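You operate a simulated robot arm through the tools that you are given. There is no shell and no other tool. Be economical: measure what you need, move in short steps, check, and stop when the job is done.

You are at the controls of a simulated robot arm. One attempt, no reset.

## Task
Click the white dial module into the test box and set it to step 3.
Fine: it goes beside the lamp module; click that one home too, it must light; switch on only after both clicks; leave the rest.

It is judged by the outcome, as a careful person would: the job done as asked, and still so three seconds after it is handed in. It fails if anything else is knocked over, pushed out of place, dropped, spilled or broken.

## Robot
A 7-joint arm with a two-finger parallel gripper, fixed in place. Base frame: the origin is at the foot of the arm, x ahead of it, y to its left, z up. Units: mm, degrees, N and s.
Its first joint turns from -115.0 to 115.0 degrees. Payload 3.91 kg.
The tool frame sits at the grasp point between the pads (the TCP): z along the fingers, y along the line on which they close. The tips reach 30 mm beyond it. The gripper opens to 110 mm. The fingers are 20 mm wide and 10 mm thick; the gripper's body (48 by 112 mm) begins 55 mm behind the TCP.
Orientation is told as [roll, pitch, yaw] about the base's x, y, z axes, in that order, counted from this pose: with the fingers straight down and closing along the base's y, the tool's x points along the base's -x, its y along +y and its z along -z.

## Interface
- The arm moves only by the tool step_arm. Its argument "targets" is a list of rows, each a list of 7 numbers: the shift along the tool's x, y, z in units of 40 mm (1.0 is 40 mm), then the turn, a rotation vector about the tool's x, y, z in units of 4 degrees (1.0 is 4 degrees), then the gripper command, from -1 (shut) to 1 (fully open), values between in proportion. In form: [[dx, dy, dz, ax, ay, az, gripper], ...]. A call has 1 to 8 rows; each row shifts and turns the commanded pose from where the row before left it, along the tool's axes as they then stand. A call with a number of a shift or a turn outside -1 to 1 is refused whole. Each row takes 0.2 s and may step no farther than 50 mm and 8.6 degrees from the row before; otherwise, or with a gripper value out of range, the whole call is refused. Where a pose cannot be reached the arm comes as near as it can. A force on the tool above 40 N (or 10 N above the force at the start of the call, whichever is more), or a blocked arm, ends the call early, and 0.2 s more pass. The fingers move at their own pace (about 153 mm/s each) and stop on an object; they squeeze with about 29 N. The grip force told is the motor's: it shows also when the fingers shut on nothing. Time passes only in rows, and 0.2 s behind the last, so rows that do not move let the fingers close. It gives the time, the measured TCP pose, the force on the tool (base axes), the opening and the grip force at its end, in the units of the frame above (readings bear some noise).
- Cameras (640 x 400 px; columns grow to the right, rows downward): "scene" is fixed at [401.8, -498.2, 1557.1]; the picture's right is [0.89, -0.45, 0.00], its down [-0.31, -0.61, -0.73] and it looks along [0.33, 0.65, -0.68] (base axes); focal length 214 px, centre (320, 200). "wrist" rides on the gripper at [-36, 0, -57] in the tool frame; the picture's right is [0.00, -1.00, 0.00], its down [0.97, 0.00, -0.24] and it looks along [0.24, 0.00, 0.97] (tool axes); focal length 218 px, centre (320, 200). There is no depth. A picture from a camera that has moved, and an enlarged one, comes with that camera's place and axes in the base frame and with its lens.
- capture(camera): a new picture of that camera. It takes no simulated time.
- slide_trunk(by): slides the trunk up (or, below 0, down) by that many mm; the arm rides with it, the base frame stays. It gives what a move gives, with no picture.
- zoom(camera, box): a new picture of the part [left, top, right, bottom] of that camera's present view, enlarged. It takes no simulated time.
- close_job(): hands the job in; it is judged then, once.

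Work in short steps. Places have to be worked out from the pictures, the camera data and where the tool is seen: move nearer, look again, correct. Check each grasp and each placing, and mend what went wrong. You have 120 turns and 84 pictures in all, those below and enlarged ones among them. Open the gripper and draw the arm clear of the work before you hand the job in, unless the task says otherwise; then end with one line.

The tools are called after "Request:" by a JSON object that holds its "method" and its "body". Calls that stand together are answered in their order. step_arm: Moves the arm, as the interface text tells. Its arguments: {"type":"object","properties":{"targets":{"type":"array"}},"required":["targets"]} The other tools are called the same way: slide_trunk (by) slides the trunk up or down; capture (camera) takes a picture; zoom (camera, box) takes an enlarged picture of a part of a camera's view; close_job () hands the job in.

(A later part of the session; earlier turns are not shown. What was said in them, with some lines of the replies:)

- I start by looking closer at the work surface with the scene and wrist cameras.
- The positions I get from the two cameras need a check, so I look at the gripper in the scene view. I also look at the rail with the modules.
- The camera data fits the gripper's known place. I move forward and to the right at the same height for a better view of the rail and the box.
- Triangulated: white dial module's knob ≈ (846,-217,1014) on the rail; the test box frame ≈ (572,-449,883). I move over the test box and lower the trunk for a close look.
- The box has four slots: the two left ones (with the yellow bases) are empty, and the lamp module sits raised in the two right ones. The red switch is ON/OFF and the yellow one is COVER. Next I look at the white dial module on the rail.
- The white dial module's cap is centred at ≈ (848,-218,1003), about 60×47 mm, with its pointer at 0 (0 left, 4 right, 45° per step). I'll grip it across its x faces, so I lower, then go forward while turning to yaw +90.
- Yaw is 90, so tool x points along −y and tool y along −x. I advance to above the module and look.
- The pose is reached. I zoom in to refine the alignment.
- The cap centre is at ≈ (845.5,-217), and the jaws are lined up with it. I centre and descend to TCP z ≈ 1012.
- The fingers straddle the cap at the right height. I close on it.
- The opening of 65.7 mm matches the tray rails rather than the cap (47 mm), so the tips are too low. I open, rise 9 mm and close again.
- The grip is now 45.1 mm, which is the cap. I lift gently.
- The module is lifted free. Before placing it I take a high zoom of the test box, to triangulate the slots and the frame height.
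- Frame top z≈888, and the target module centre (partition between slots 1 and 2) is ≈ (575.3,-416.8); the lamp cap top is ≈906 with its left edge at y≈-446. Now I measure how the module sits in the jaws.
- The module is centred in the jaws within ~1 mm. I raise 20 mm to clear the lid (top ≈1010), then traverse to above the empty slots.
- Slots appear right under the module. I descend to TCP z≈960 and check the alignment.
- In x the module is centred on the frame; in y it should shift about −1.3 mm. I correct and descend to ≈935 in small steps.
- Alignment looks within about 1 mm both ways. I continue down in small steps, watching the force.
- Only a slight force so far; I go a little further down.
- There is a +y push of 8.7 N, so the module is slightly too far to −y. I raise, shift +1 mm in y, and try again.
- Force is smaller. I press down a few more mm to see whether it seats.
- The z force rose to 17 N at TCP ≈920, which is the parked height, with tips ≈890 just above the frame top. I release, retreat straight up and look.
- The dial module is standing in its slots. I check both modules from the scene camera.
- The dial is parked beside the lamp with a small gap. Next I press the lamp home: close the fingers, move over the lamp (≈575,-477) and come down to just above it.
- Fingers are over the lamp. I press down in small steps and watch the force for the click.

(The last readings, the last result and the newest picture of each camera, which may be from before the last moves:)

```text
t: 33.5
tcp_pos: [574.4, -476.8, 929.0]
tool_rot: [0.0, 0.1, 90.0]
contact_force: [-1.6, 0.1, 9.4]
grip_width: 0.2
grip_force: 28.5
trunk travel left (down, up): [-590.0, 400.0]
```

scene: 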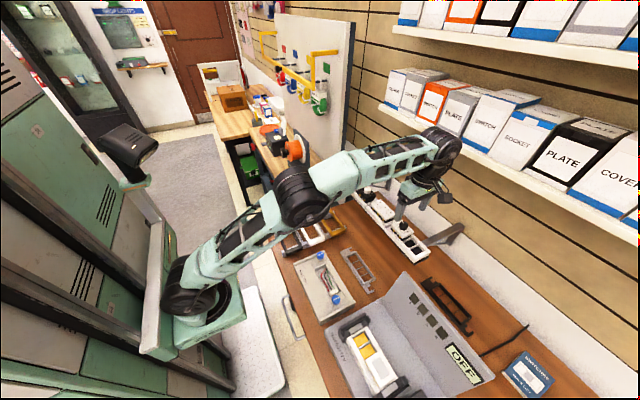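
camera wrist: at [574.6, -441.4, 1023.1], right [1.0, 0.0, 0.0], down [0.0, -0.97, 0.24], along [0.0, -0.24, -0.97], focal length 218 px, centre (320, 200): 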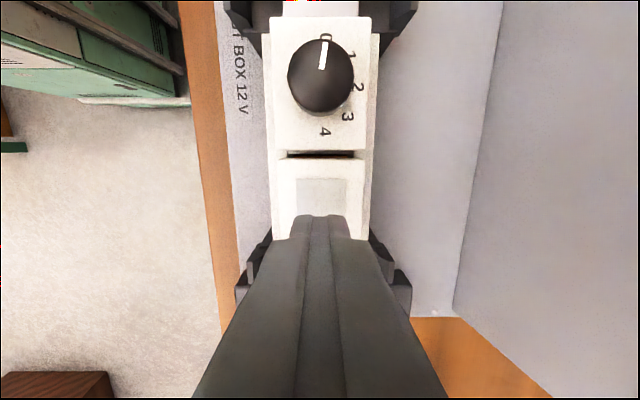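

Request:
{"method": "step_arm", "body": {"targets": [[0, 0, 0.1, 0, 0, 0, -1], [0, 0, 0.1, 0, 0, 0, -1], [0, 0, 0, 0, 0, 0, -1]]}}

Request:
{"method": "capture", "body": {"camera": "wrist"}}

```text
t: 34.0
tcp_pos: [575.5, -477.4, 928.8]
tool_rot: [-0.2, 0.3, 90.1]
contact_force: [-8.5, 6.8, 21.3]
grip_width: 0.0
grip_force: 28.6
trunk travel left (down, up): [-590.0, 400.0]
stopped in row 2: the force on the tool passed its limit (the readings are from after the stop); the commanded pose is now the measured one
```

```text
40 pictures are left
camera wrist: at [574.8, -440.9, 984.9], right [1.0, 0.0, 0.0], down [0.0, -0.97, 0.24], along [0.0, -0.24, -0.97], focal length 218 px, centre (320, 200)
```

wrist: 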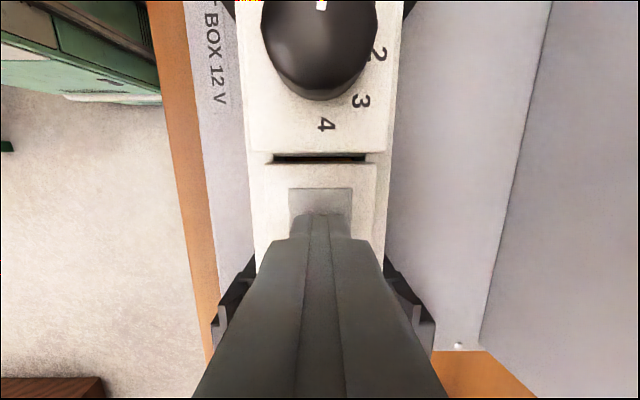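

The stop came with the tips at ≈899. I rise and check whether the lamp went home.

Request:
{"method": "step_arm", "body": {"targets": [[0, 0, -0.4, 0, 0, 0, -1], [0, 0, -0.8, 0, 0, 0, -1], [-0.8, 0, -0.5, 0, 0, 0, -1], [-1, 0, -0.5, 0, 0, 0, -1], [-1, 0, 0, 0, 0, 0, -1]]}}

Request:
{"method": "capture", "body": {"camera": "wrist"}}

Request:
{"method": "zoom", "body": {"camera": "scene", "box": [335, 310, 415, 395]}}

```text
t: 35.2
tcp_pos: [576.5, -366.2, 1012.1]
tool_rot: [-0.2, 0.2, 89.9]
contact_force: [0.1, -0.1, 0.3]
grip_width: 0.0
grip_force: 28.9
trunk travel left (down, up): [-590.0, 400.0]
```

```text
39 pictures are left
camera wrist: at [576.1, -329.8, 1068.6], right [1.0, 0.0, 0.0], down [0.0, -0.97, 0.24], along [0.0, -0.24, -0.97], focal length 218 px, centre (320, 200)
```

wrist: 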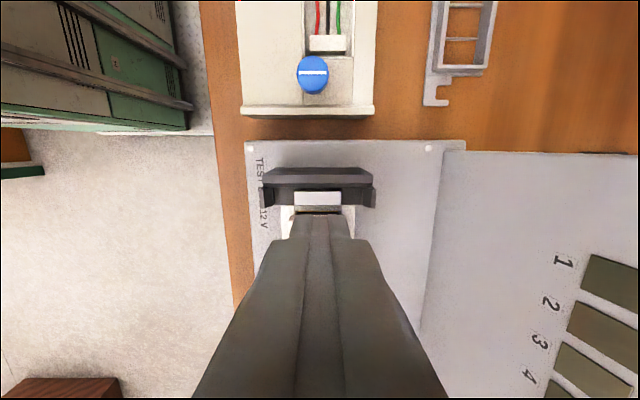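

```text
4.71 times, centred on (375, 352) of scene
camera zoom: at [401.8, -498.2, 1557.1], right [0.89, -0.45, 0.0], down [-0.31, -0.61, -0.73], along [0.33, 0.65, -0.68], focal length 1009 px, centre (61, -518)
```

zoom: 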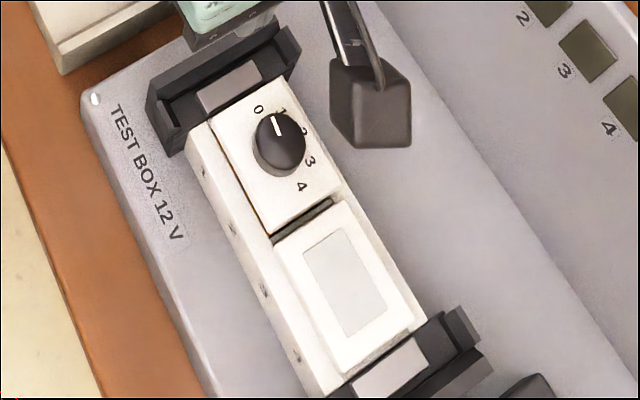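

The lamp now sits lower than the dial, so it seems home. For the dial, I'll straddle its knob along y and press on the cap, so I turn back to yaw 0 with the jaws at ~38 mm.

Request:
{"method": "step_arm", "body": {"targets": [[0, 0, 0, 0, 0, 1, -0.32], [0, 0, 0, 0, 0, 1, -0.32], [0, 0, 0, 0, 0, 1, -0.32], [0, 0, 0, 0, 0, 1, -0.32], [0, 0, 0, 0, 0, 1, -0.32], [0, 0, 0, 0, 0, 1, -0.32], [0, 0, 0, 0, 0, 1, -0.32], [0, 0, 0, 0, 0, 1, -0.32]]}}

Request:
{"method": "step_arm", "body": {"targets": [[0, 0, 0, 0, 0, 1, -0.32], [0, 0, 0, 0, 0, 1, -0.32], [0, 0, 0, 0, 0, 1, -0.32], [0, 0, 0, 0, 0, 1, -0.32], [0, 0, 0, 0, 0, 1, -0.32], [0, 0, 0, 0, 0, 1, -0.32], [0, 0, 0, 0, 0, 1, -0.32], [0, 0, 0, 0, 0, 1, -0.32]]}}

Request:
{"method": "step_arm", "body": {"targets": [[0, 0, 0, 0, 0, 1, -0.32], [0, 0, 0, 0, 0, 1, -0.32], [0, 0, 0, 0, 0, 1, -0.32], [0, 0, 0, 0, 0, 1, -0.32], [0, 0, 0, 0, 0, 1, -0.32], [0, 0, 0, 0, 0, 1, -0.32], [0, 0, 0, 0, 0, 0.5, -0.32], [0, 0, 0, 0, 0, 0, -0.32]]}}

Request:
{"method": "step_arm", "body": {"targets": [[0, -0.6, 0, 0, 0, 0, -0.32], [0, -0.6, 0, 0, 0, 0, -0.32], [0, 0, 0, 0, 0, 0, -0.32]]}}

Request:
{"method": "capture", "body": {"camera": "wrist"}}

Request:
{"method": "zoom", "body": {"camera": "wrist", "box": [220, 100, 420, 260]}}

```text
t: 37.0
tcp_pos: [575.3, -364.6, 1014.4]
tool_rot: [-0.3, 0.0, 57.8]
contact_force: [-0.3, -0.3, 0.0]
grip_width: 37.3
grip_force: 0.1
trunk travel left (down, up): [-590.0, 400.0]
```

```text
t: 38.8
tcp_pos: [575.8, -366.7, 1013.9]
tool_rot: [-0.3, -0.1, 25.9]
contact_force: [-0.4, 0.2, -0.4]
grip_width: 37.4
grip_force: 0.0
trunk travel left (down, up): [-590.0, 400.0]
```

```text
t: 40.6
tcp_pos: [575.2, -366.1, 1014.5]
tool_rot: [-0.2, -0.2, -0.1]
contact_force: [-1.1, -0.1, 0.2]
grip_width: 37.3
grip_force: 0.0
trunk travel left (down, up): [-590.0, 400.0]
```

```text
t: 41.4
tcp_pos: [575.5, -414.3, 1014.0]
tool_rot: [-0.3, -0.1, 0.1]
contact_force: [-1.5, 0.0, -0.3]
grip_width: 37.6
grip_force: 0.0
trunk travel left (down, up): [-590.0, 400.0]
```

```text
37 pictures are left
camera wrist: at [611.4, -414.0, 1070.6], right [0.0, -1.0, 0.0], down [-0.97, 0.0, 0.24], along [-0.24, 0.0, -0.97], focal length 218 px, centre (320, 200)
```

wrist: 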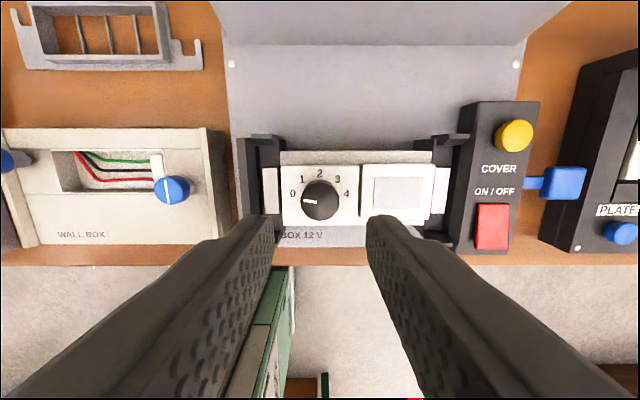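

```text
2.50 times, centred on (320, 180) of wrist
camera zoom: at [611.4, -414.0, 1070.6], right [0.0, -1.0, 0.0], down [-0.97, 0.0, 0.24], along [-0.24, 0.0, -0.97], focal length 546 px, centre (320, 250)
```

zoom: 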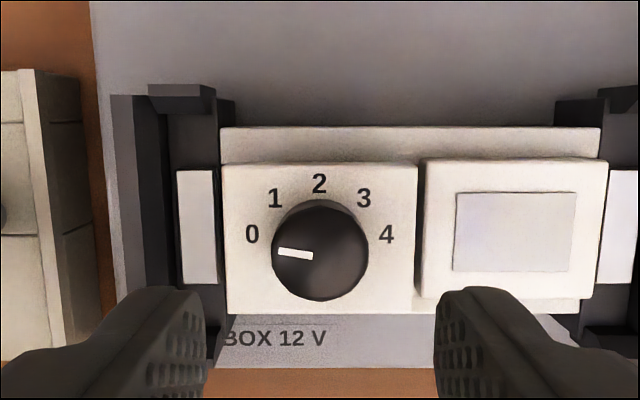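

The dial cap's centre is at (575,-414), straight below the TCP. I narrow the jaws slightly, descend around the knob and press.

Request:
{"method": "step_arm", "body": {"targets": [[0, 0, 0.5, 0, 0, 0, -0.38], [0, 0, 0.5, 0, 0, 0, -0.38], [0, 0, 0.5, 0, 0, 0, -0.38], [0, 0, 0.2, 0, 0, 0, -0.38], [0, 0, 0, 0, 0, 0, -0.38]]}}

Request:
{"method": "capture", "body": {"camera": "wrist"}}

```text
t: 42.6
tcp_pos: [575.8, -414.0, 946.0]
tool_rot: [-0.1, -0.3, 0.0]
contact_force: [-0.7, -0.1, -0.3]
grip_width: 34.3
grip_force: 0.1
trunk travel left (down, up): [-590.0, 400.0]
```

```text
35 pictures are left
camera wrist: at [611.6, -414.5, 1002.1], right [0.0, -1.0, 0.0], down [-0.97, 0.0, 0.24], along [-0.24, 0.0, -0.97], focal length 218 px, centre (320, 200)
```

wrist: 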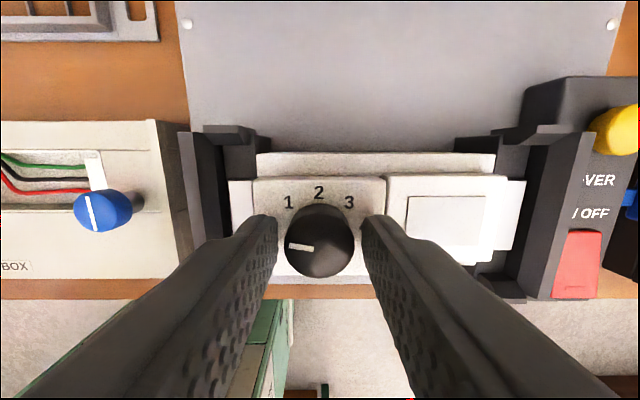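

Fingers straddle the knob cleanly. I press down step by step.

Request:
{"method": "step_arm", "body": {"targets": [[0, 0, 0.1, 0, 0, 0, -0.38], [0, 0, 0.1, 0, 0, 0, -0.38], [0, 0, 0.1, 0, 0, 0, -0.38], [0, 0, 0, 0, 0, 0, -0.38]]}}

Request:
{"method": "step_arm", "body": {"targets": [[0, 0, 0.1, 0, 0, 0, -0.38], [0, 0, 0.1, 0, 0, 0, -0.38], [0, 0, 0.1, 0, 0, 0, -0.38], [0, 0, 0, 0, 0, 0, -0.38]]}}

Request:
{"method": "capture", "body": {"camera": "wrist"}}

```text
t: 43.6
tcp_pos: [575.9, -412.9, 934.2]
tool_rot: [-0.2, -0.2, 0.0]
contact_force: [-0.9, -2.3, 3.6]
grip_width: 34.4
grip_force: 0.8
trunk travel left (down, up): [-590.0, 400.0]
```

```text
t: 44.3
tcp_pos: [576.5, -414.6, 928.7]
tool_rot: [-0.4, -0.6, 0.0]
contact_force: [-8.1, 4.8, 21.8]
grip_width: 35.2
grip_force: 1.0
trunk travel left (down, up): [-590.0, 400.0]
stopped in row 3: the force on the tool passed its limit (the readings are from after the stop); the commanded pose is now the measured one
```

```text
34 pictures are left
camera wrist: at [611.6, -414.1, 985.6], right [0.0, -1.0, 0.01], down [-0.97, 0.0, 0.23], along [-0.23, -0.01, -0.97], focal length 218 px, centre (320, 200)
```

wrist: 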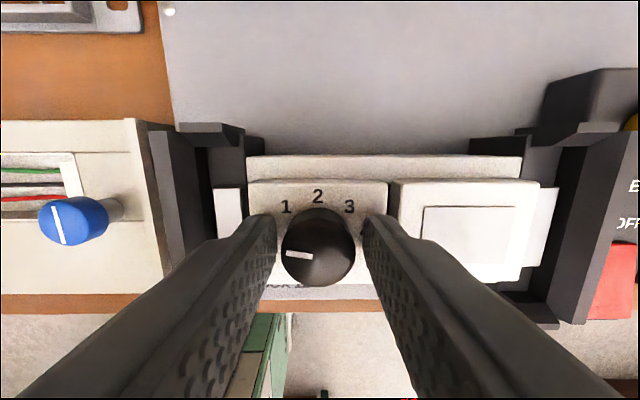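

It stopped at the same height as the lamp did (cap top ≈899 = frame 888 + cap thickness), so it appears seated. I rise and compare them.

Request:
{"method": "step_arm", "body": {"targets": [[0, 0, -0.3, 0, 0, 0, -0.38], [0, 0, -0.5, 0, 0, 0, -0.38], [0, 0, -0.8, 0, 0, 0, -0.38], [0, 0, -0.8, 0, 0, 0, -0.38], [0, 0, 0, 0, 0, 0, -0.38]]}}

Request:
{"method": "zoom", "body": {"camera": "wrist", "box": [220, 100, 420, 260]}}

Request:
{"method": "zoom", "body": {"camera": "scene", "box": [335, 310, 415, 395]}}

```text
t: 45.5
tcp_pos: [576.6, -414.1, 1022.0]
tool_rot: [-0.4, -0.5, 0.0]
contact_force: [-0.9, -0.1, -0.8]
grip_width: 33.9
grip_force: 0.0
trunk travel left (down, up): [-590.0, 400.0]
```

```text
2.50 times, centred on (320, 180) of wrist
camera zoom: at [611.2, -413.7, 1078.9], right [0.0, -1.0, 0.01], down [-0.97, 0.0, 0.23], along [-0.23, -0.01, -0.97], focal length 546 px, centre (320, 250)
```

zoom: 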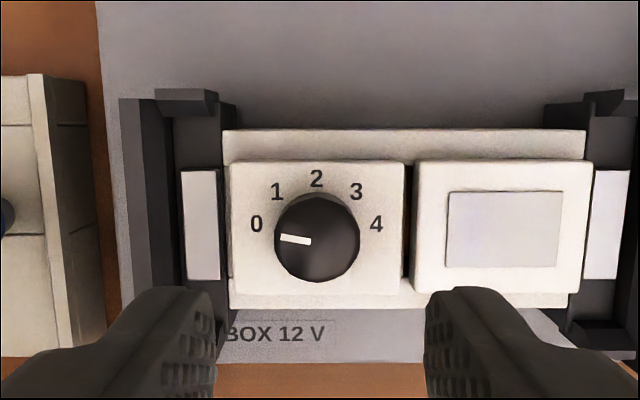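

```text
4.71 times, centred on (375, 352) of scene
camera zoom: at [401.8, -498.2, 1557.1], right [0.89, -0.45, 0.0], down [-0.31, -0.61, -0.73], along [0.33, 0.65, -0.68], focal length 1009 px, centre (61, -518)
```

zoom: 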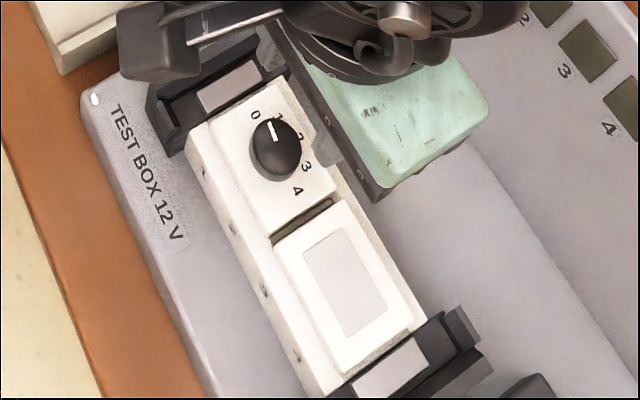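

The dial is down (cap ≈898). I look at the lamp's height against it more closely.

Request:
{"method": "zoom", "body": {"camera": "scene", "box": [358, 338, 392, 372]}}

Request:
{"method": "zoom", "body": {"camera": "wrist", "box": [330, 140, 420, 220]}}

```text
11.76 times, centred on (375, 355) of scene
camera zoom: at [401.8, -498.2, 1557.1], right [0.89, -0.45, 0.0], down [-0.31, -0.61, -0.73], along [0.33, 0.65, -0.68], focal length 2523 px, centre (-327, -1624)
```

zoom: 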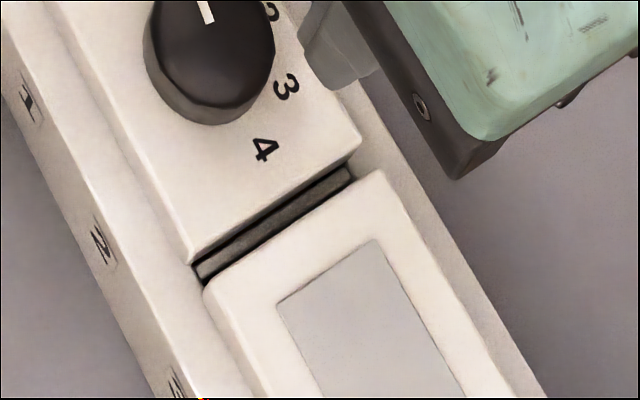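

```text
5.00 times, centred on (375, 180) of wrist
camera zoom: at [611.2, -413.7, 1078.9], right [0.0, -1.0, 0.01], down [-0.97, 0.0, 0.23], along [-0.23, -0.01, -0.97], focal length 1091 px, centre (45, 300)
```

zoom: 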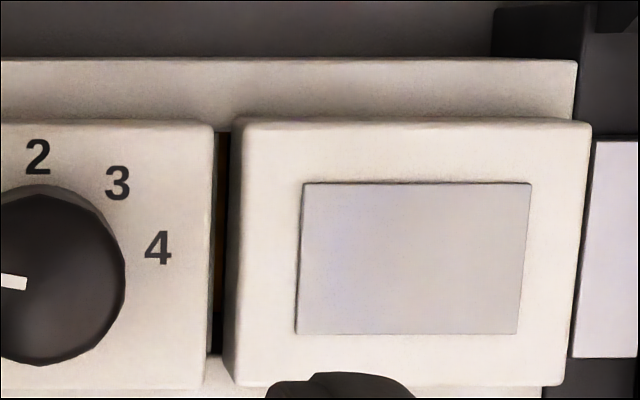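

To be sure of the lamp I press it again, this time straddled on its rim, and note the height where contact starts.

Request:
{"method": "step_arm", "body": {"targets": [[0, -0.75, 0, 0, 0, 0, -0.38], [0, -0.74, 0, 0, 0, 0, -0.38], [0, 0, 0.8, 0, 0, 0, -0.38], [0, 0, 0.8, 0, 0, 0, -0.38], [0, 0, 0.5, 0, 0, 0, -0.38], [0, 0, 0, 0, 0, 0, -0.38]]}}

Request:
{"method": "step_arm", "body": {"targets": [[0, 0, 0.075, 0, 0, 0, -0.38], [0, 0, 0, 0, 0, 0, -0.38]]}}

Request:
{"method": "step_arm", "body": {"targets": [[0, 0, 0.05, 0, 0, 0, -0.38], [0, 0, 0, 0, 0, 0, -0.38]]}}

```text
t: 46.9
tcp_pos: [578.3, -475.5, 939.2]
tool_rot: [-0.5, -0.5, 0.0]
contact_force: [0.2, -0.4, 0.2]
grip_width: 33.9
grip_force: 0.1
trunk travel left (down, up): [-590.0, 400.0]
```

```text
t: 47.5
tcp_pos: [576.5, -476.2, 934.6]
tool_rot: [-0.4, -0.5, 0.0]
contact_force: [0.5, 0.7, -0.6]
grip_width: 34.2
grip_force: 0.0
trunk travel left (down, up): [-590.0, 400.0]
```

```text
t: 48.1
tcp_pos: [578.0, -474.1, 933.5]
tool_rot: [-0.3, -0.4, 0.0]
contact_force: [-0.1, 0.2, 0.8]
grip_width: 34.3
grip_force: 0.0
trunk travel left (down, up): [-590.0, 400.0]
```

Request:
{"method": "step_arm", "body": {"targets": [[0, 0, 0.05, 0, 0, 0, -0.38], [0, 0, 0, 0, 0, 0, -0.38]]}}

Request:
{"method": "step_arm", "body": {"targets": [[0, 0, 0.05, 0, 0, 0, -0.38], [0, 0, 0, 0, 0, 0, -0.38]]}}

Request:
{"method": "step_arm", "body": {"targets": [[0, 0, 0.05, 0, 0, 0, -0.38], [0, 0, 0, 0, 0, 0, -0.38]]}}

```text
t: 48.7
tcp_pos: [577.4, -474.3, 933.2]
tool_rot: [-0.4, -0.4, 0.0]
contact_force: [0.3, -0.3, 0.2]
grip_width: 33.7
grip_force: 0.0
trunk travel left (down, up): [-590.0, 400.0]
```

```text
t: 49.3
tcp_pos: [577.2, -474.4, 929.9]
tool_rot: [-0.4, -0.6, 0.1]
contact_force: [-0.5, -0.7, -0.1]
grip_width: 34.2
grip_force: 0.1
trunk travel left (down, up): [-590.0, 400.0]
```

```text
t: 49.9
tcp_pos: [577.3, -475.1, 929.0]
tool_rot: [-0.5, -0.6, -0.1]
contact_force: [-0.4, 0.3, 10.6]
grip_width: 34.5
grip_force: 0.2
trunk travel left (down, up): [-590.0, 400.0]
```

Contact only begins, hard, at TCP 929, where it first began at 937: the lamp is home. Both are clicked. Now the knob: I rise, move over it, level the tool, and turn to yaw +60 to leave room for a clockwise turn of ~120°.

Request:
{"method": "step_arm", "body": {"targets": [[0, 0, -0.6, 0, 0, 0, -0.38], [0, 0, -0.8, -0.1, 0.12, 0, -0.38], [0.055, 0.76, 0, 0, 0, 0, -0.3], [0, 0.76, 0, 0, 0, 0, -0.3], [0, 0, 0, 0, 0, -1, -0.3], [0, 0, 0, 0, 0, -1, -0.3], [0, 0, 0, 0, 0, -1, -0.3], [0, 0, 0, 0, 0, -1, -0.3]]}}

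Request:
{"method": "step_arm", "body": {"targets": [[0, 0, 0, 0, 0, -1, -0.3], [0, 0, 0, 0, 0, -1, -0.3], [0, 0, 0, 0, 0, -1, -0.3], [0, 0, 0, 0, 0, -1, -0.3], [0, 0, 0, 0, 0, -1, -0.3], [0, 0, 0, 0, 0, -1, -0.3], [0, 0, 0, 0, 0, -1, -0.3], [0, 0, 0, 0, 0, -1, -0.3]]}}

Request:
{"method": "step_arm", "body": {"targets": [[0, 0, 0, 0, 0, -1, -0.3], [0, 0, 0, 0, 0, -1, -0.3], [0, 0, 0, 0, 0, -1, -0.3], [0, 0, 0, 0, 0, 0, -0.3]]}}

Request:
{"method": "capture", "body": {"camera": "wrist"}}

```text
t: 51.7
tcp_pos: [573.5, -411.8, 985.2]
tool_rot: [-0.1, 0.0, 16.0]
contact_force: [0.1, 0.3, -0.6]
grip_width: 38.7
grip_force: 0.1
trunk travel left (down, up): [-590.0, 400.0]
```

```text
t: 53.5
tcp_pos: [573.8, -412.7, 983.8]
tool_rot: [-0.2, 0.0, 48.2]
contact_force: [-0.2, -0.1, -0.3]
grip_width: 38.2
grip_force: 0.0
trunk travel left (down, up): [-590.0, 400.0]
```

```text
t: 54.5
tcp_pos: [574.7, -412.8, 983.4]
tool_rot: [0.0, 0.1, 60.0]
contact_force: [0.2, 0.6, 0.5]
grip_width: 38.5
grip_force: 0.1
trunk travel left (down, up): [-590.0, 400.0]
```

```text
29 pictures are left
camera wrist: at [592.2, -382.0, 1040.3], right [0.87, -0.5, 0.0], down [-0.49, -0.84, 0.24], along [-0.12, -0.21, -0.97], focal length 218 px, centre (320, 200)
```

wrist: 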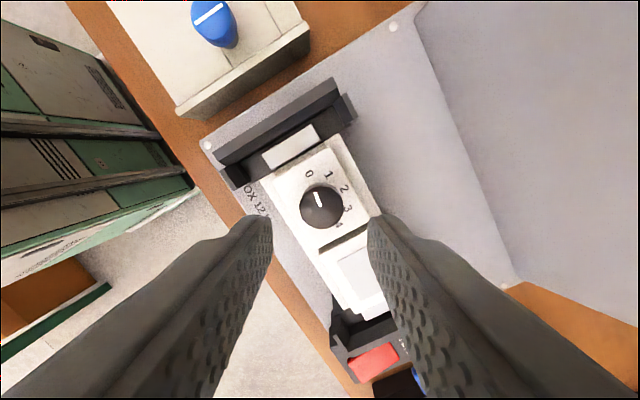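

The knob is centred to about 1 mm. I apply a small correction, descend to TCP ≈932 and close on the knob.

Request:
{"method": "step_arm", "body": {"targets": [[0.027, -0.03, 0.5, 0, 0, 0, -0.3], [0, 0, 0.5, 0, 0, 0, -0.3], [0, 0, 0.25, 0, 0, 0, -0.3], [0, 0, 0, 0, 0, 0, -0.3]]}}

Request:
{"method": "step_arm", "body": {"targets": [[0, 0, 0, 0, 0, 0, -0.7], [0, 0, 0, 0, 0, 0, -0.7], [0, 0, 0, 0, 0, 0, -0.7]]}}

Request:
{"method": "capture", "body": {"camera": "wrist"}}

```text
t: 55.5
tcp_pos: [574.6, -415.4, 934.2]
tool_rot: [-0.1, 0.0, 60.0]
contact_force: [0.4, -0.3, -0.5]
grip_width: 38.4
grip_force: 0.1
trunk travel left (down, up): [-590.0, 400.0]
```

```text
t: 56.3
tcp_pos: [574.7, -415.4, 935.9]
tool_rot: [-0.2, 0.0, 60.0]
contact_force: [-0.9, 0.9, 1.7]
grip_width: 24.9
grip_force: 28.7
trunk travel left (down, up): [-590.0, 400.0]
```

```text
28 pictures are left
camera wrist: at [592.4, -383.6, 990.8], right [0.87, -0.5, 0.0], down [-0.49, -0.84, 0.24], along [-0.12, -0.21, -0.97], focal length 218 px, centre (320, 200)
```

wrist: 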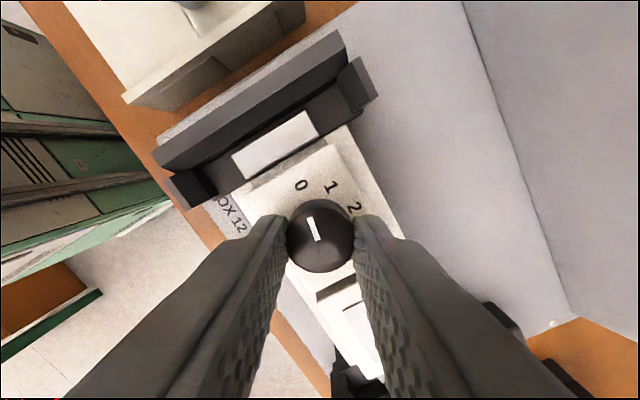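

The knob is held (24.9 mm). I turn it clockwise 32° and check force and position.

Request:
{"method": "step_arm", "body": {"targets": [[0, 0, 0, 0, 0, 1, -0.7], [0, 0, 0, 0, 0, 1, -0.7], [0, 0, 0, 0, 0, 1, -0.7], [0, 0, 0, 0, 0, 1, -0.7], [0, 0, 0, 0, 0, 1, -0.7], [0, 0, 0, 0, 0, 1, -0.7], [0, 0, 0, 0, 0, 1, -0.7], [0, 0, 0, 0, 0, 1, -0.7]]}}

Request:
{"method": "capture", "body": {"camera": "wrist"}}

```text
t: 58.1
tcp_pos: [575.0, -414.9, 933.8]
tool_rot: [-0.1, -0.1, 28.0]
contact_force: [-5.1, 2.3, 9.0]
grip_width: 25.2
grip_force: 28.8
trunk travel left (down, up): [-590.0, 400.0]
```

```text
27 pictures are left
camera wrist: at [606.2, -397.7, 990.7], right [0.47, -0.88, 0.0], down [-0.86, -0.45, 0.24], along [-0.21, -0.11, -0.97], focal length 218 px, centre (320, 200)
```

wrist: 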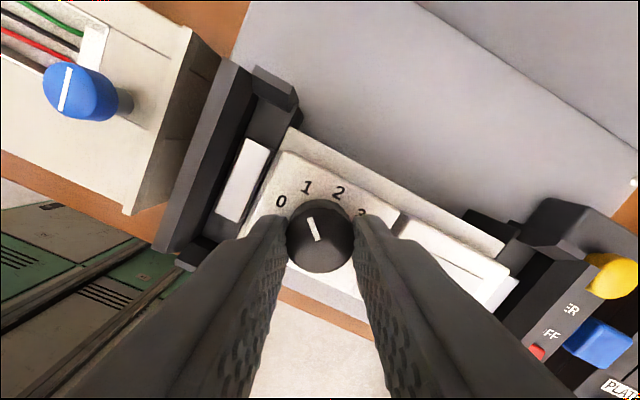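

The knob turns with the gripper. I continue.

Request:
{"method": "step_arm", "body": {"targets": [[0, 0, 0, 0, 0, 1, -0.7], [0, 0, 0, 0, 0, 1, -0.7], [0, 0, 0, 0, 0, 1, -0.7], [0, 0, 0, 0, 0, 1, -0.7], [0, 0, 0, 0, 0, 1, -0.7], [0, 0, 0, 0, 0, 1, -0.7], [0, 0, 0, 0, 0, 1, -0.7], [0, 0, 0, 0, 0, 1, -0.7]]}}

Request:
{"method": "step_arm", "body": {"targets": [[0, 0, 0, 0, 0, 1, -0.7], [0, 0, 0, 0, 0, 1, -0.7], [0, 0, 0, 0, 0, 1, -0.7], [0, 0, 0, 0, 0, 1, -0.7], [0, 0, 0, 0, 0, 1, -0.7], [0, 0, 0, 0, 0, 1, -0.7], [0, 0, 0, 0, 0, 1, -0.7], [0, 0, 0, 0, 0, 1, -0.7]]}}

Request:
{"method": "capture", "body": {"camera": "wrist"}}

```text
t: 59.9
tcp_pos: [574.4, -414.1, 935.2]
tool_rot: [0.0, 0.0, -4.1]
contact_force: [-2.1, 1.1, 4.8]
grip_width: 25.1
grip_force: 29.5
trunk travel left (down, up): [-590.0, 400.0]
```

```text
t: 61.7
tcp_pos: [574.4, -415.9, 933.7]
tool_rot: [0.0, -0.1, -36.0]
contact_force: [0.8, 8.2, 5.0]
grip_width: 25.0
grip_force: 28.7
trunk travel left (down, up): [-590.0, 400.0]
```

```text
26 pictures are left
camera wrist: at [604.1, -435.6, 990.8], right [-0.59, -0.81, 0.0], down [-0.79, 0.57, 0.24], along [-0.19, 0.14, -0.97], focal length 218 px, centre (320, 200)
```

wrist: 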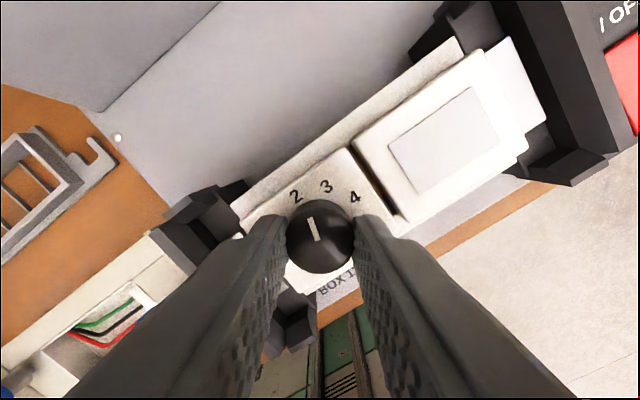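

Turned 96° so far; the labels are about 40° apart, so I turn 24° more and then check.

Request:
{"method": "step_arm", "body": {"targets": [[0, 0, 0, 0, 0, 1, -0.7], [0, 0, 0, 0, 0, 1, -0.7], [0, 0, 0, 0, 0, 1, -0.7], [0, 0, 0, 0, 0, 1, -0.7], [0, 0, 0, 0, 0, 1, -0.7], [0, 0, 0, 0, 0, 1, -0.7], [0, 0, 0, 0, 0, 0, -0.7]]}}

Request:
{"method": "step_arm", "body": {"targets": [[0, 0, 0, 0, 0, 0, -0.3], [0, 0, 0, 0, 0, 0, -0.3], [0, 0, -0.5, 0, 0, 0, -0.3], [0, 0, -0.8, 0, 0, 0, -0.3], [0, 0, -0.8, 0, 0, 0, -0.3], [0, 0, 0, 0, 0, 0, -0.3]]}}

Request:
{"method": "capture", "body": {"camera": "wrist"}}

Request:
{"method": "zoom", "body": {"camera": "wrist", "box": [250, 140, 390, 250]}}

```text
t: 63.3
tcp_pos: [574.4, -414.2, 934.5]
tool_rot: [0.0, -0.1, -60.1]
contact_force: [4.8, 2.1, 2.9]
grip_width: 25.2
grip_force: 29.1
trunk travel left (down, up): [-590.0, 400.0]
```

```text
t: 64.7
tcp_pos: [573.6, -416.0, 1019.3]
tool_rot: [0.0, -0.1, -60.0]
contact_force: [-0.2, -0.9, -0.3]
grip_width: 38.6
grip_force: 0.1
trunk travel left (down, up): [-590.0, 400.0]
```

```text
25 pictures are left
camera wrist: at [591.5, -446.7, 1075.3], right [-0.87, -0.5, 0.0], down [-0.48, 0.84, 0.24], along [-0.12, 0.21, -0.97], focal length 218 px, centre (320, 200)
```

wrist: 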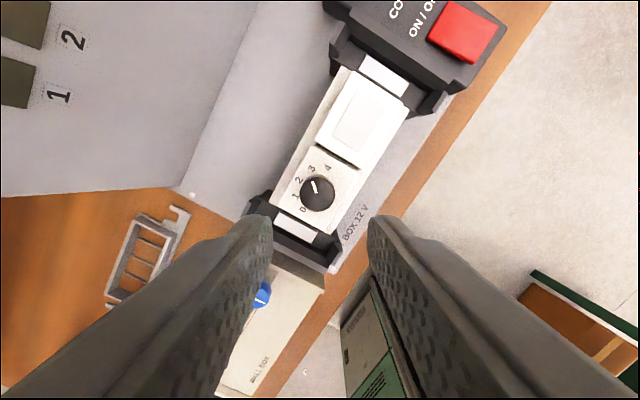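

```text
3.64 times, centred on (320, 195) of wrist
camera zoom: at [591.5, -446.7, 1075.3], right [-0.87, -0.5, 0.0], down [-0.48, 0.84, 0.24], along [-0.12, 0.21, -0.97], focal length 794 px, centre (320, 218)
```

zoom: 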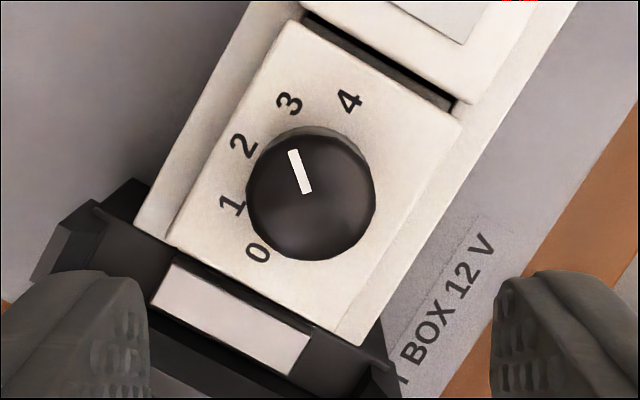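

The pointer is at 3 to within a few degrees. Next is the red ON/OFF at ≈ (530,-590,860); I close the fingers and move nearer to look at it.

Request:
{"method": "step_arm", "body": {"targets": [[-0.8, -0.74, 0, 0, 0, 0, -1], [-0.8, -0.74, 0, 0, 0, 0, -1], [-0.8, -0.74, 0, 0, 0, 0, -1], [-0.8, -0.74, 0, 0, 0, 0, -1], [0, 0, 0.5, 0, 0, 0, -1], [0, 0, 0, 0, 0, 0, -1]]}}

Request:
{"method": "capture", "body": {"camera": "wrist"}}

Request:
{"method": "zoom", "body": {"camera": "scene", "box": [350, 300, 450, 400]}}

```text
t: 66.1
tcp_pos: [535.2, -584.7, 997.8]
tool_rot: [0.0, -0.2, -60.0]
contact_force: [-1.1, -0.6, -0.1]
grip_width: 0.0
grip_force: 28.9
trunk travel left (down, up): [-590.0, 400.0]
```

```text
23 pictures are left
camera wrist: at [552.9, -616.3, 1054.2], right [-0.87, -0.5, 0.0], down [-0.49, 0.84, 0.24], along [-0.12, 0.21, -0.97], focal length 218 px, centre (320, 200)
```

wrist: 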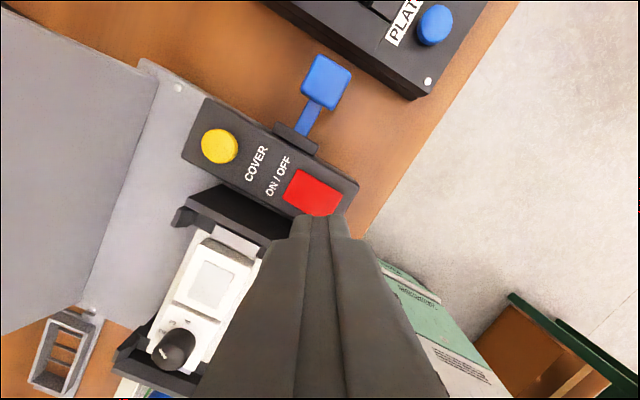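

```text
4.00 times, centred on (400, 350) of scene
camera zoom: at [401.8, -498.2, 1557.1], right [0.89, -0.45, 0.0], down [-0.31, -0.61, -0.73], along [0.33, 0.65, -0.68], focal length 858 px, centre (0, -400)
```

zoom: 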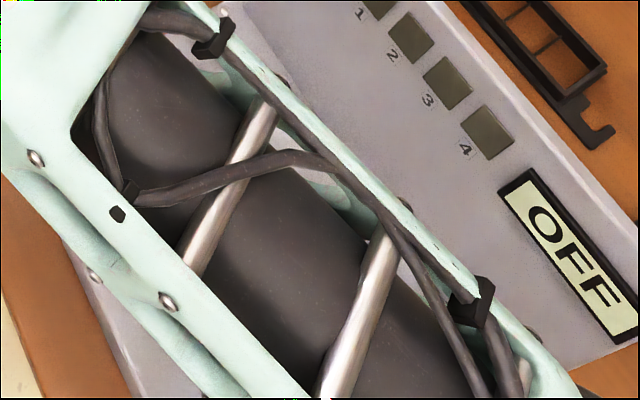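

The button is at ≈ (536,-580.5,873). I correct by a few mm and come down close above it.

Request:
{"method": "step_arm", "body": {"targets": [[0.074, 0.07, 0.6, 0, 0, 0, -1], [0, 0, 0.8, 0, 0, 0, -1], [0, 0, 0.6, 0, 0, 0, -1], [0, 0, 0, 0, 0, 0, -1]]}}

Request:
{"method": "capture", "body": {"camera": "wrist"}}

```text
t: 67.1
tcp_pos: [537.3, -583.0, 919.0]
tool_rot: [0.1, 0.0, -60.0]
contact_force: [0.3, 0.9, -0.2]
grip_width: 0.0
grip_force: 28.6
trunk travel left (down, up): [-590.0, 400.0]
```

```text
21 pictures are left
camera wrist: at [555.8, -613.3, 975.3], right [-0.87, -0.5, 0.0], down [-0.49, 0.84, 0.24], along [-0.12, 0.21, -0.97], focal length 218 px, centre (320, 200)
```

wrist: 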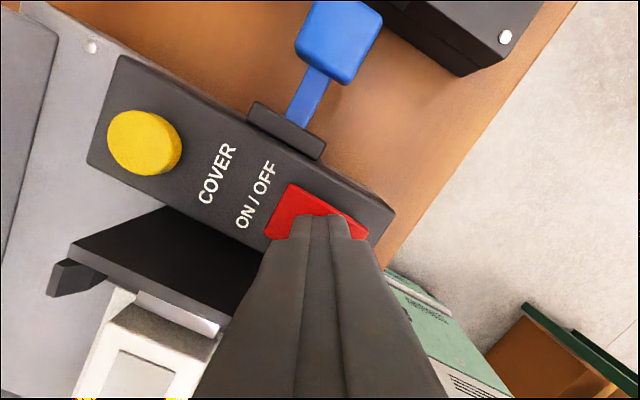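

The tips are over the red button. I press gently in small steps.

Request:
{"method": "step_arm", "body": {"targets": [[0, 0, 0.2, 0, 0, 0, -1], [0, 0, 0.1, 0, 0, 0, -1], [0, 0, 0, 0, 0, 0, -1]]}}

Request:
{"method": "step_arm", "body": {"targets": [[0, 0, 0.075, 0, 0, 0, -1], [0, 0, 0, 0, 0, 0, -1]]}}

Request:
{"method": "zoom", "body": {"camera": "scene", "box": [350, 250, 500, 400]}}

```text
t: 67.9
tcp_pos: [537.4, -581.8, 910.5]
tool_rot: [0.0, -0.4, -60.0]
contact_force: [-4.4, 3.5, 30.7]
grip_width: 0.0
grip_force: 28.2
trunk travel left (down, up): [-590.0, 400.0]
```

```text
t: 68.3
tcp_pos: [537.8, -582.5, 910.3]
tool_rot: [0.1, -0.5, -59.9]
contact_force: [-6.8, 9.7, 18.3]
grip_width: 0.1
grip_force: 28.9
trunk travel left (down, up): [-590.0, 400.0]
stopped in row 1: the force on the tool passed its limit (the readings are from after the stop); the commanded pose is now the measured one
```

```text
2.67 times, centred on (425, 325) of scene
camera zoom: at [401.8, -498.2, 1557.1], right [0.89, -0.45, 0.0], down [-0.31, -0.61, -0.73], along [0.33, 0.65, -0.68], focal length 572 px, centre (40, -133)
```

zoom: 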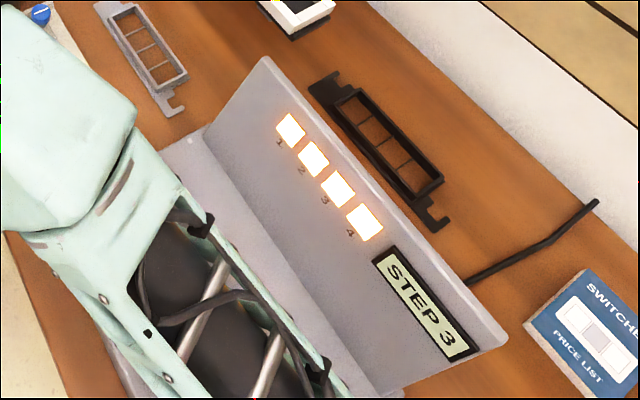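

The display reads STEP 3 and all four lights are on. I withdraw straight up and clear, with the gripper open, and verify.

Request:
{"method": "step_arm", "body": {"targets": [[0, 0, -0.4, 0, 0, 0, -1], [0, 0, -0.8, 0, 0, 0, -1], [0, 0, -1, 0, 0, 0, -1], [0, 0, -1, 0, 0, 0, 0.5], [0, 0, -1, 0, 0, 0, 0.5], [0, 0, -1, 0, 0, 0, 0.5], [0, 0, 0, 0, 0, 0, 0.5]]}}

Request:
{"method": "step_arm", "body": {"targets": [[0.5, 0.9, 0, 0, 0, 0, 0.5], [0.9, 0.5, 0, 0, 0, 0, 0.5], [1, 0.3, 0, 0, 0, 0, 0.5], [1, 0.3, 0, 0, 0, 0, 0.5], [1, 0.3, 0, 0, 0, 0, 0.5], [1, 0.3, 0, 0, 0, 0, 0.5], [1, 0.3, 0, 0, 0, 0, 0.5], [1, 0.3, 0, 0, 0, 0, 0.5]]}}

Request:
{"method": "capture", "body": {"camera": "scene"}}

Request:
{"method": "zoom", "body": {"camera": "scene", "box": [330, 260, 470, 400]}}

```text
t: 69.9
tcp_pos: [537.1, -581.0, 1116.7]
tool_rot: [0.0, -0.4, -60.1]
contact_force: [-0.2, 0.1, -0.2]
grip_width: 82.5
grip_force: 0.0
trunk travel left (down, up): [-590.0, 400.0]
```

```text
t: 71.7
tcp_pos: [500.1, -262.4, 1114.4]
tool_rot: [0.0, -0.4, -60.1]
contact_force: [0.5, -0.7, 0.1]
grip_width: 82.6
grip_force: 0.0
trunk travel left (down, up): [-590.0, 400.0]
```

```text
19 pictures are left
```

scene: 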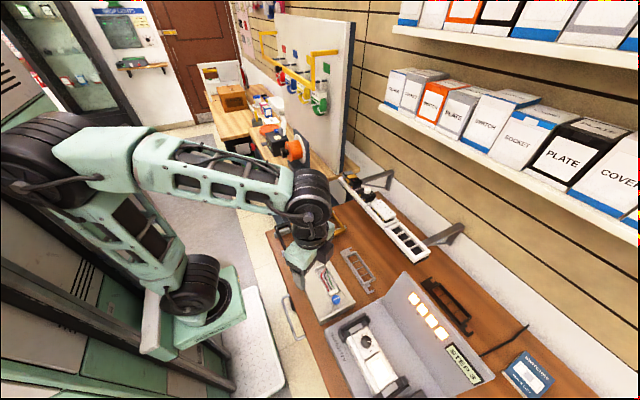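

```text
2.86 times, centred on (400, 330) of scene
camera zoom: at [401.8, -498.2, 1557.1], right [0.89, -0.45, 0.0], down [-0.31, -0.61, -0.73], along [0.33, 0.65, -0.68], focal length 613 px, centre (91, -171)
```

zoom: 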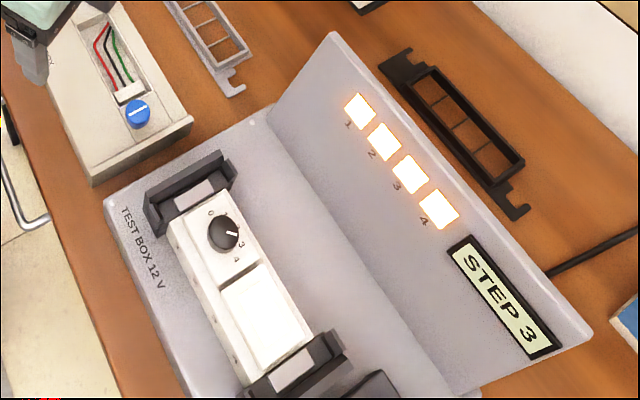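

The lamp is lit, the display shows STEP 3, all four slots are on, nothing else has moved and the arm is clear. I hand in.

Request:
{"method": "close_job", "body": {}}

```text
The job is handed in.
```

The white dial module is clicked in beside the lamp module and set to step 3. The lamp module is clicked home and lit. The box was switched on only after both clicks, and its display reads STEP 3.
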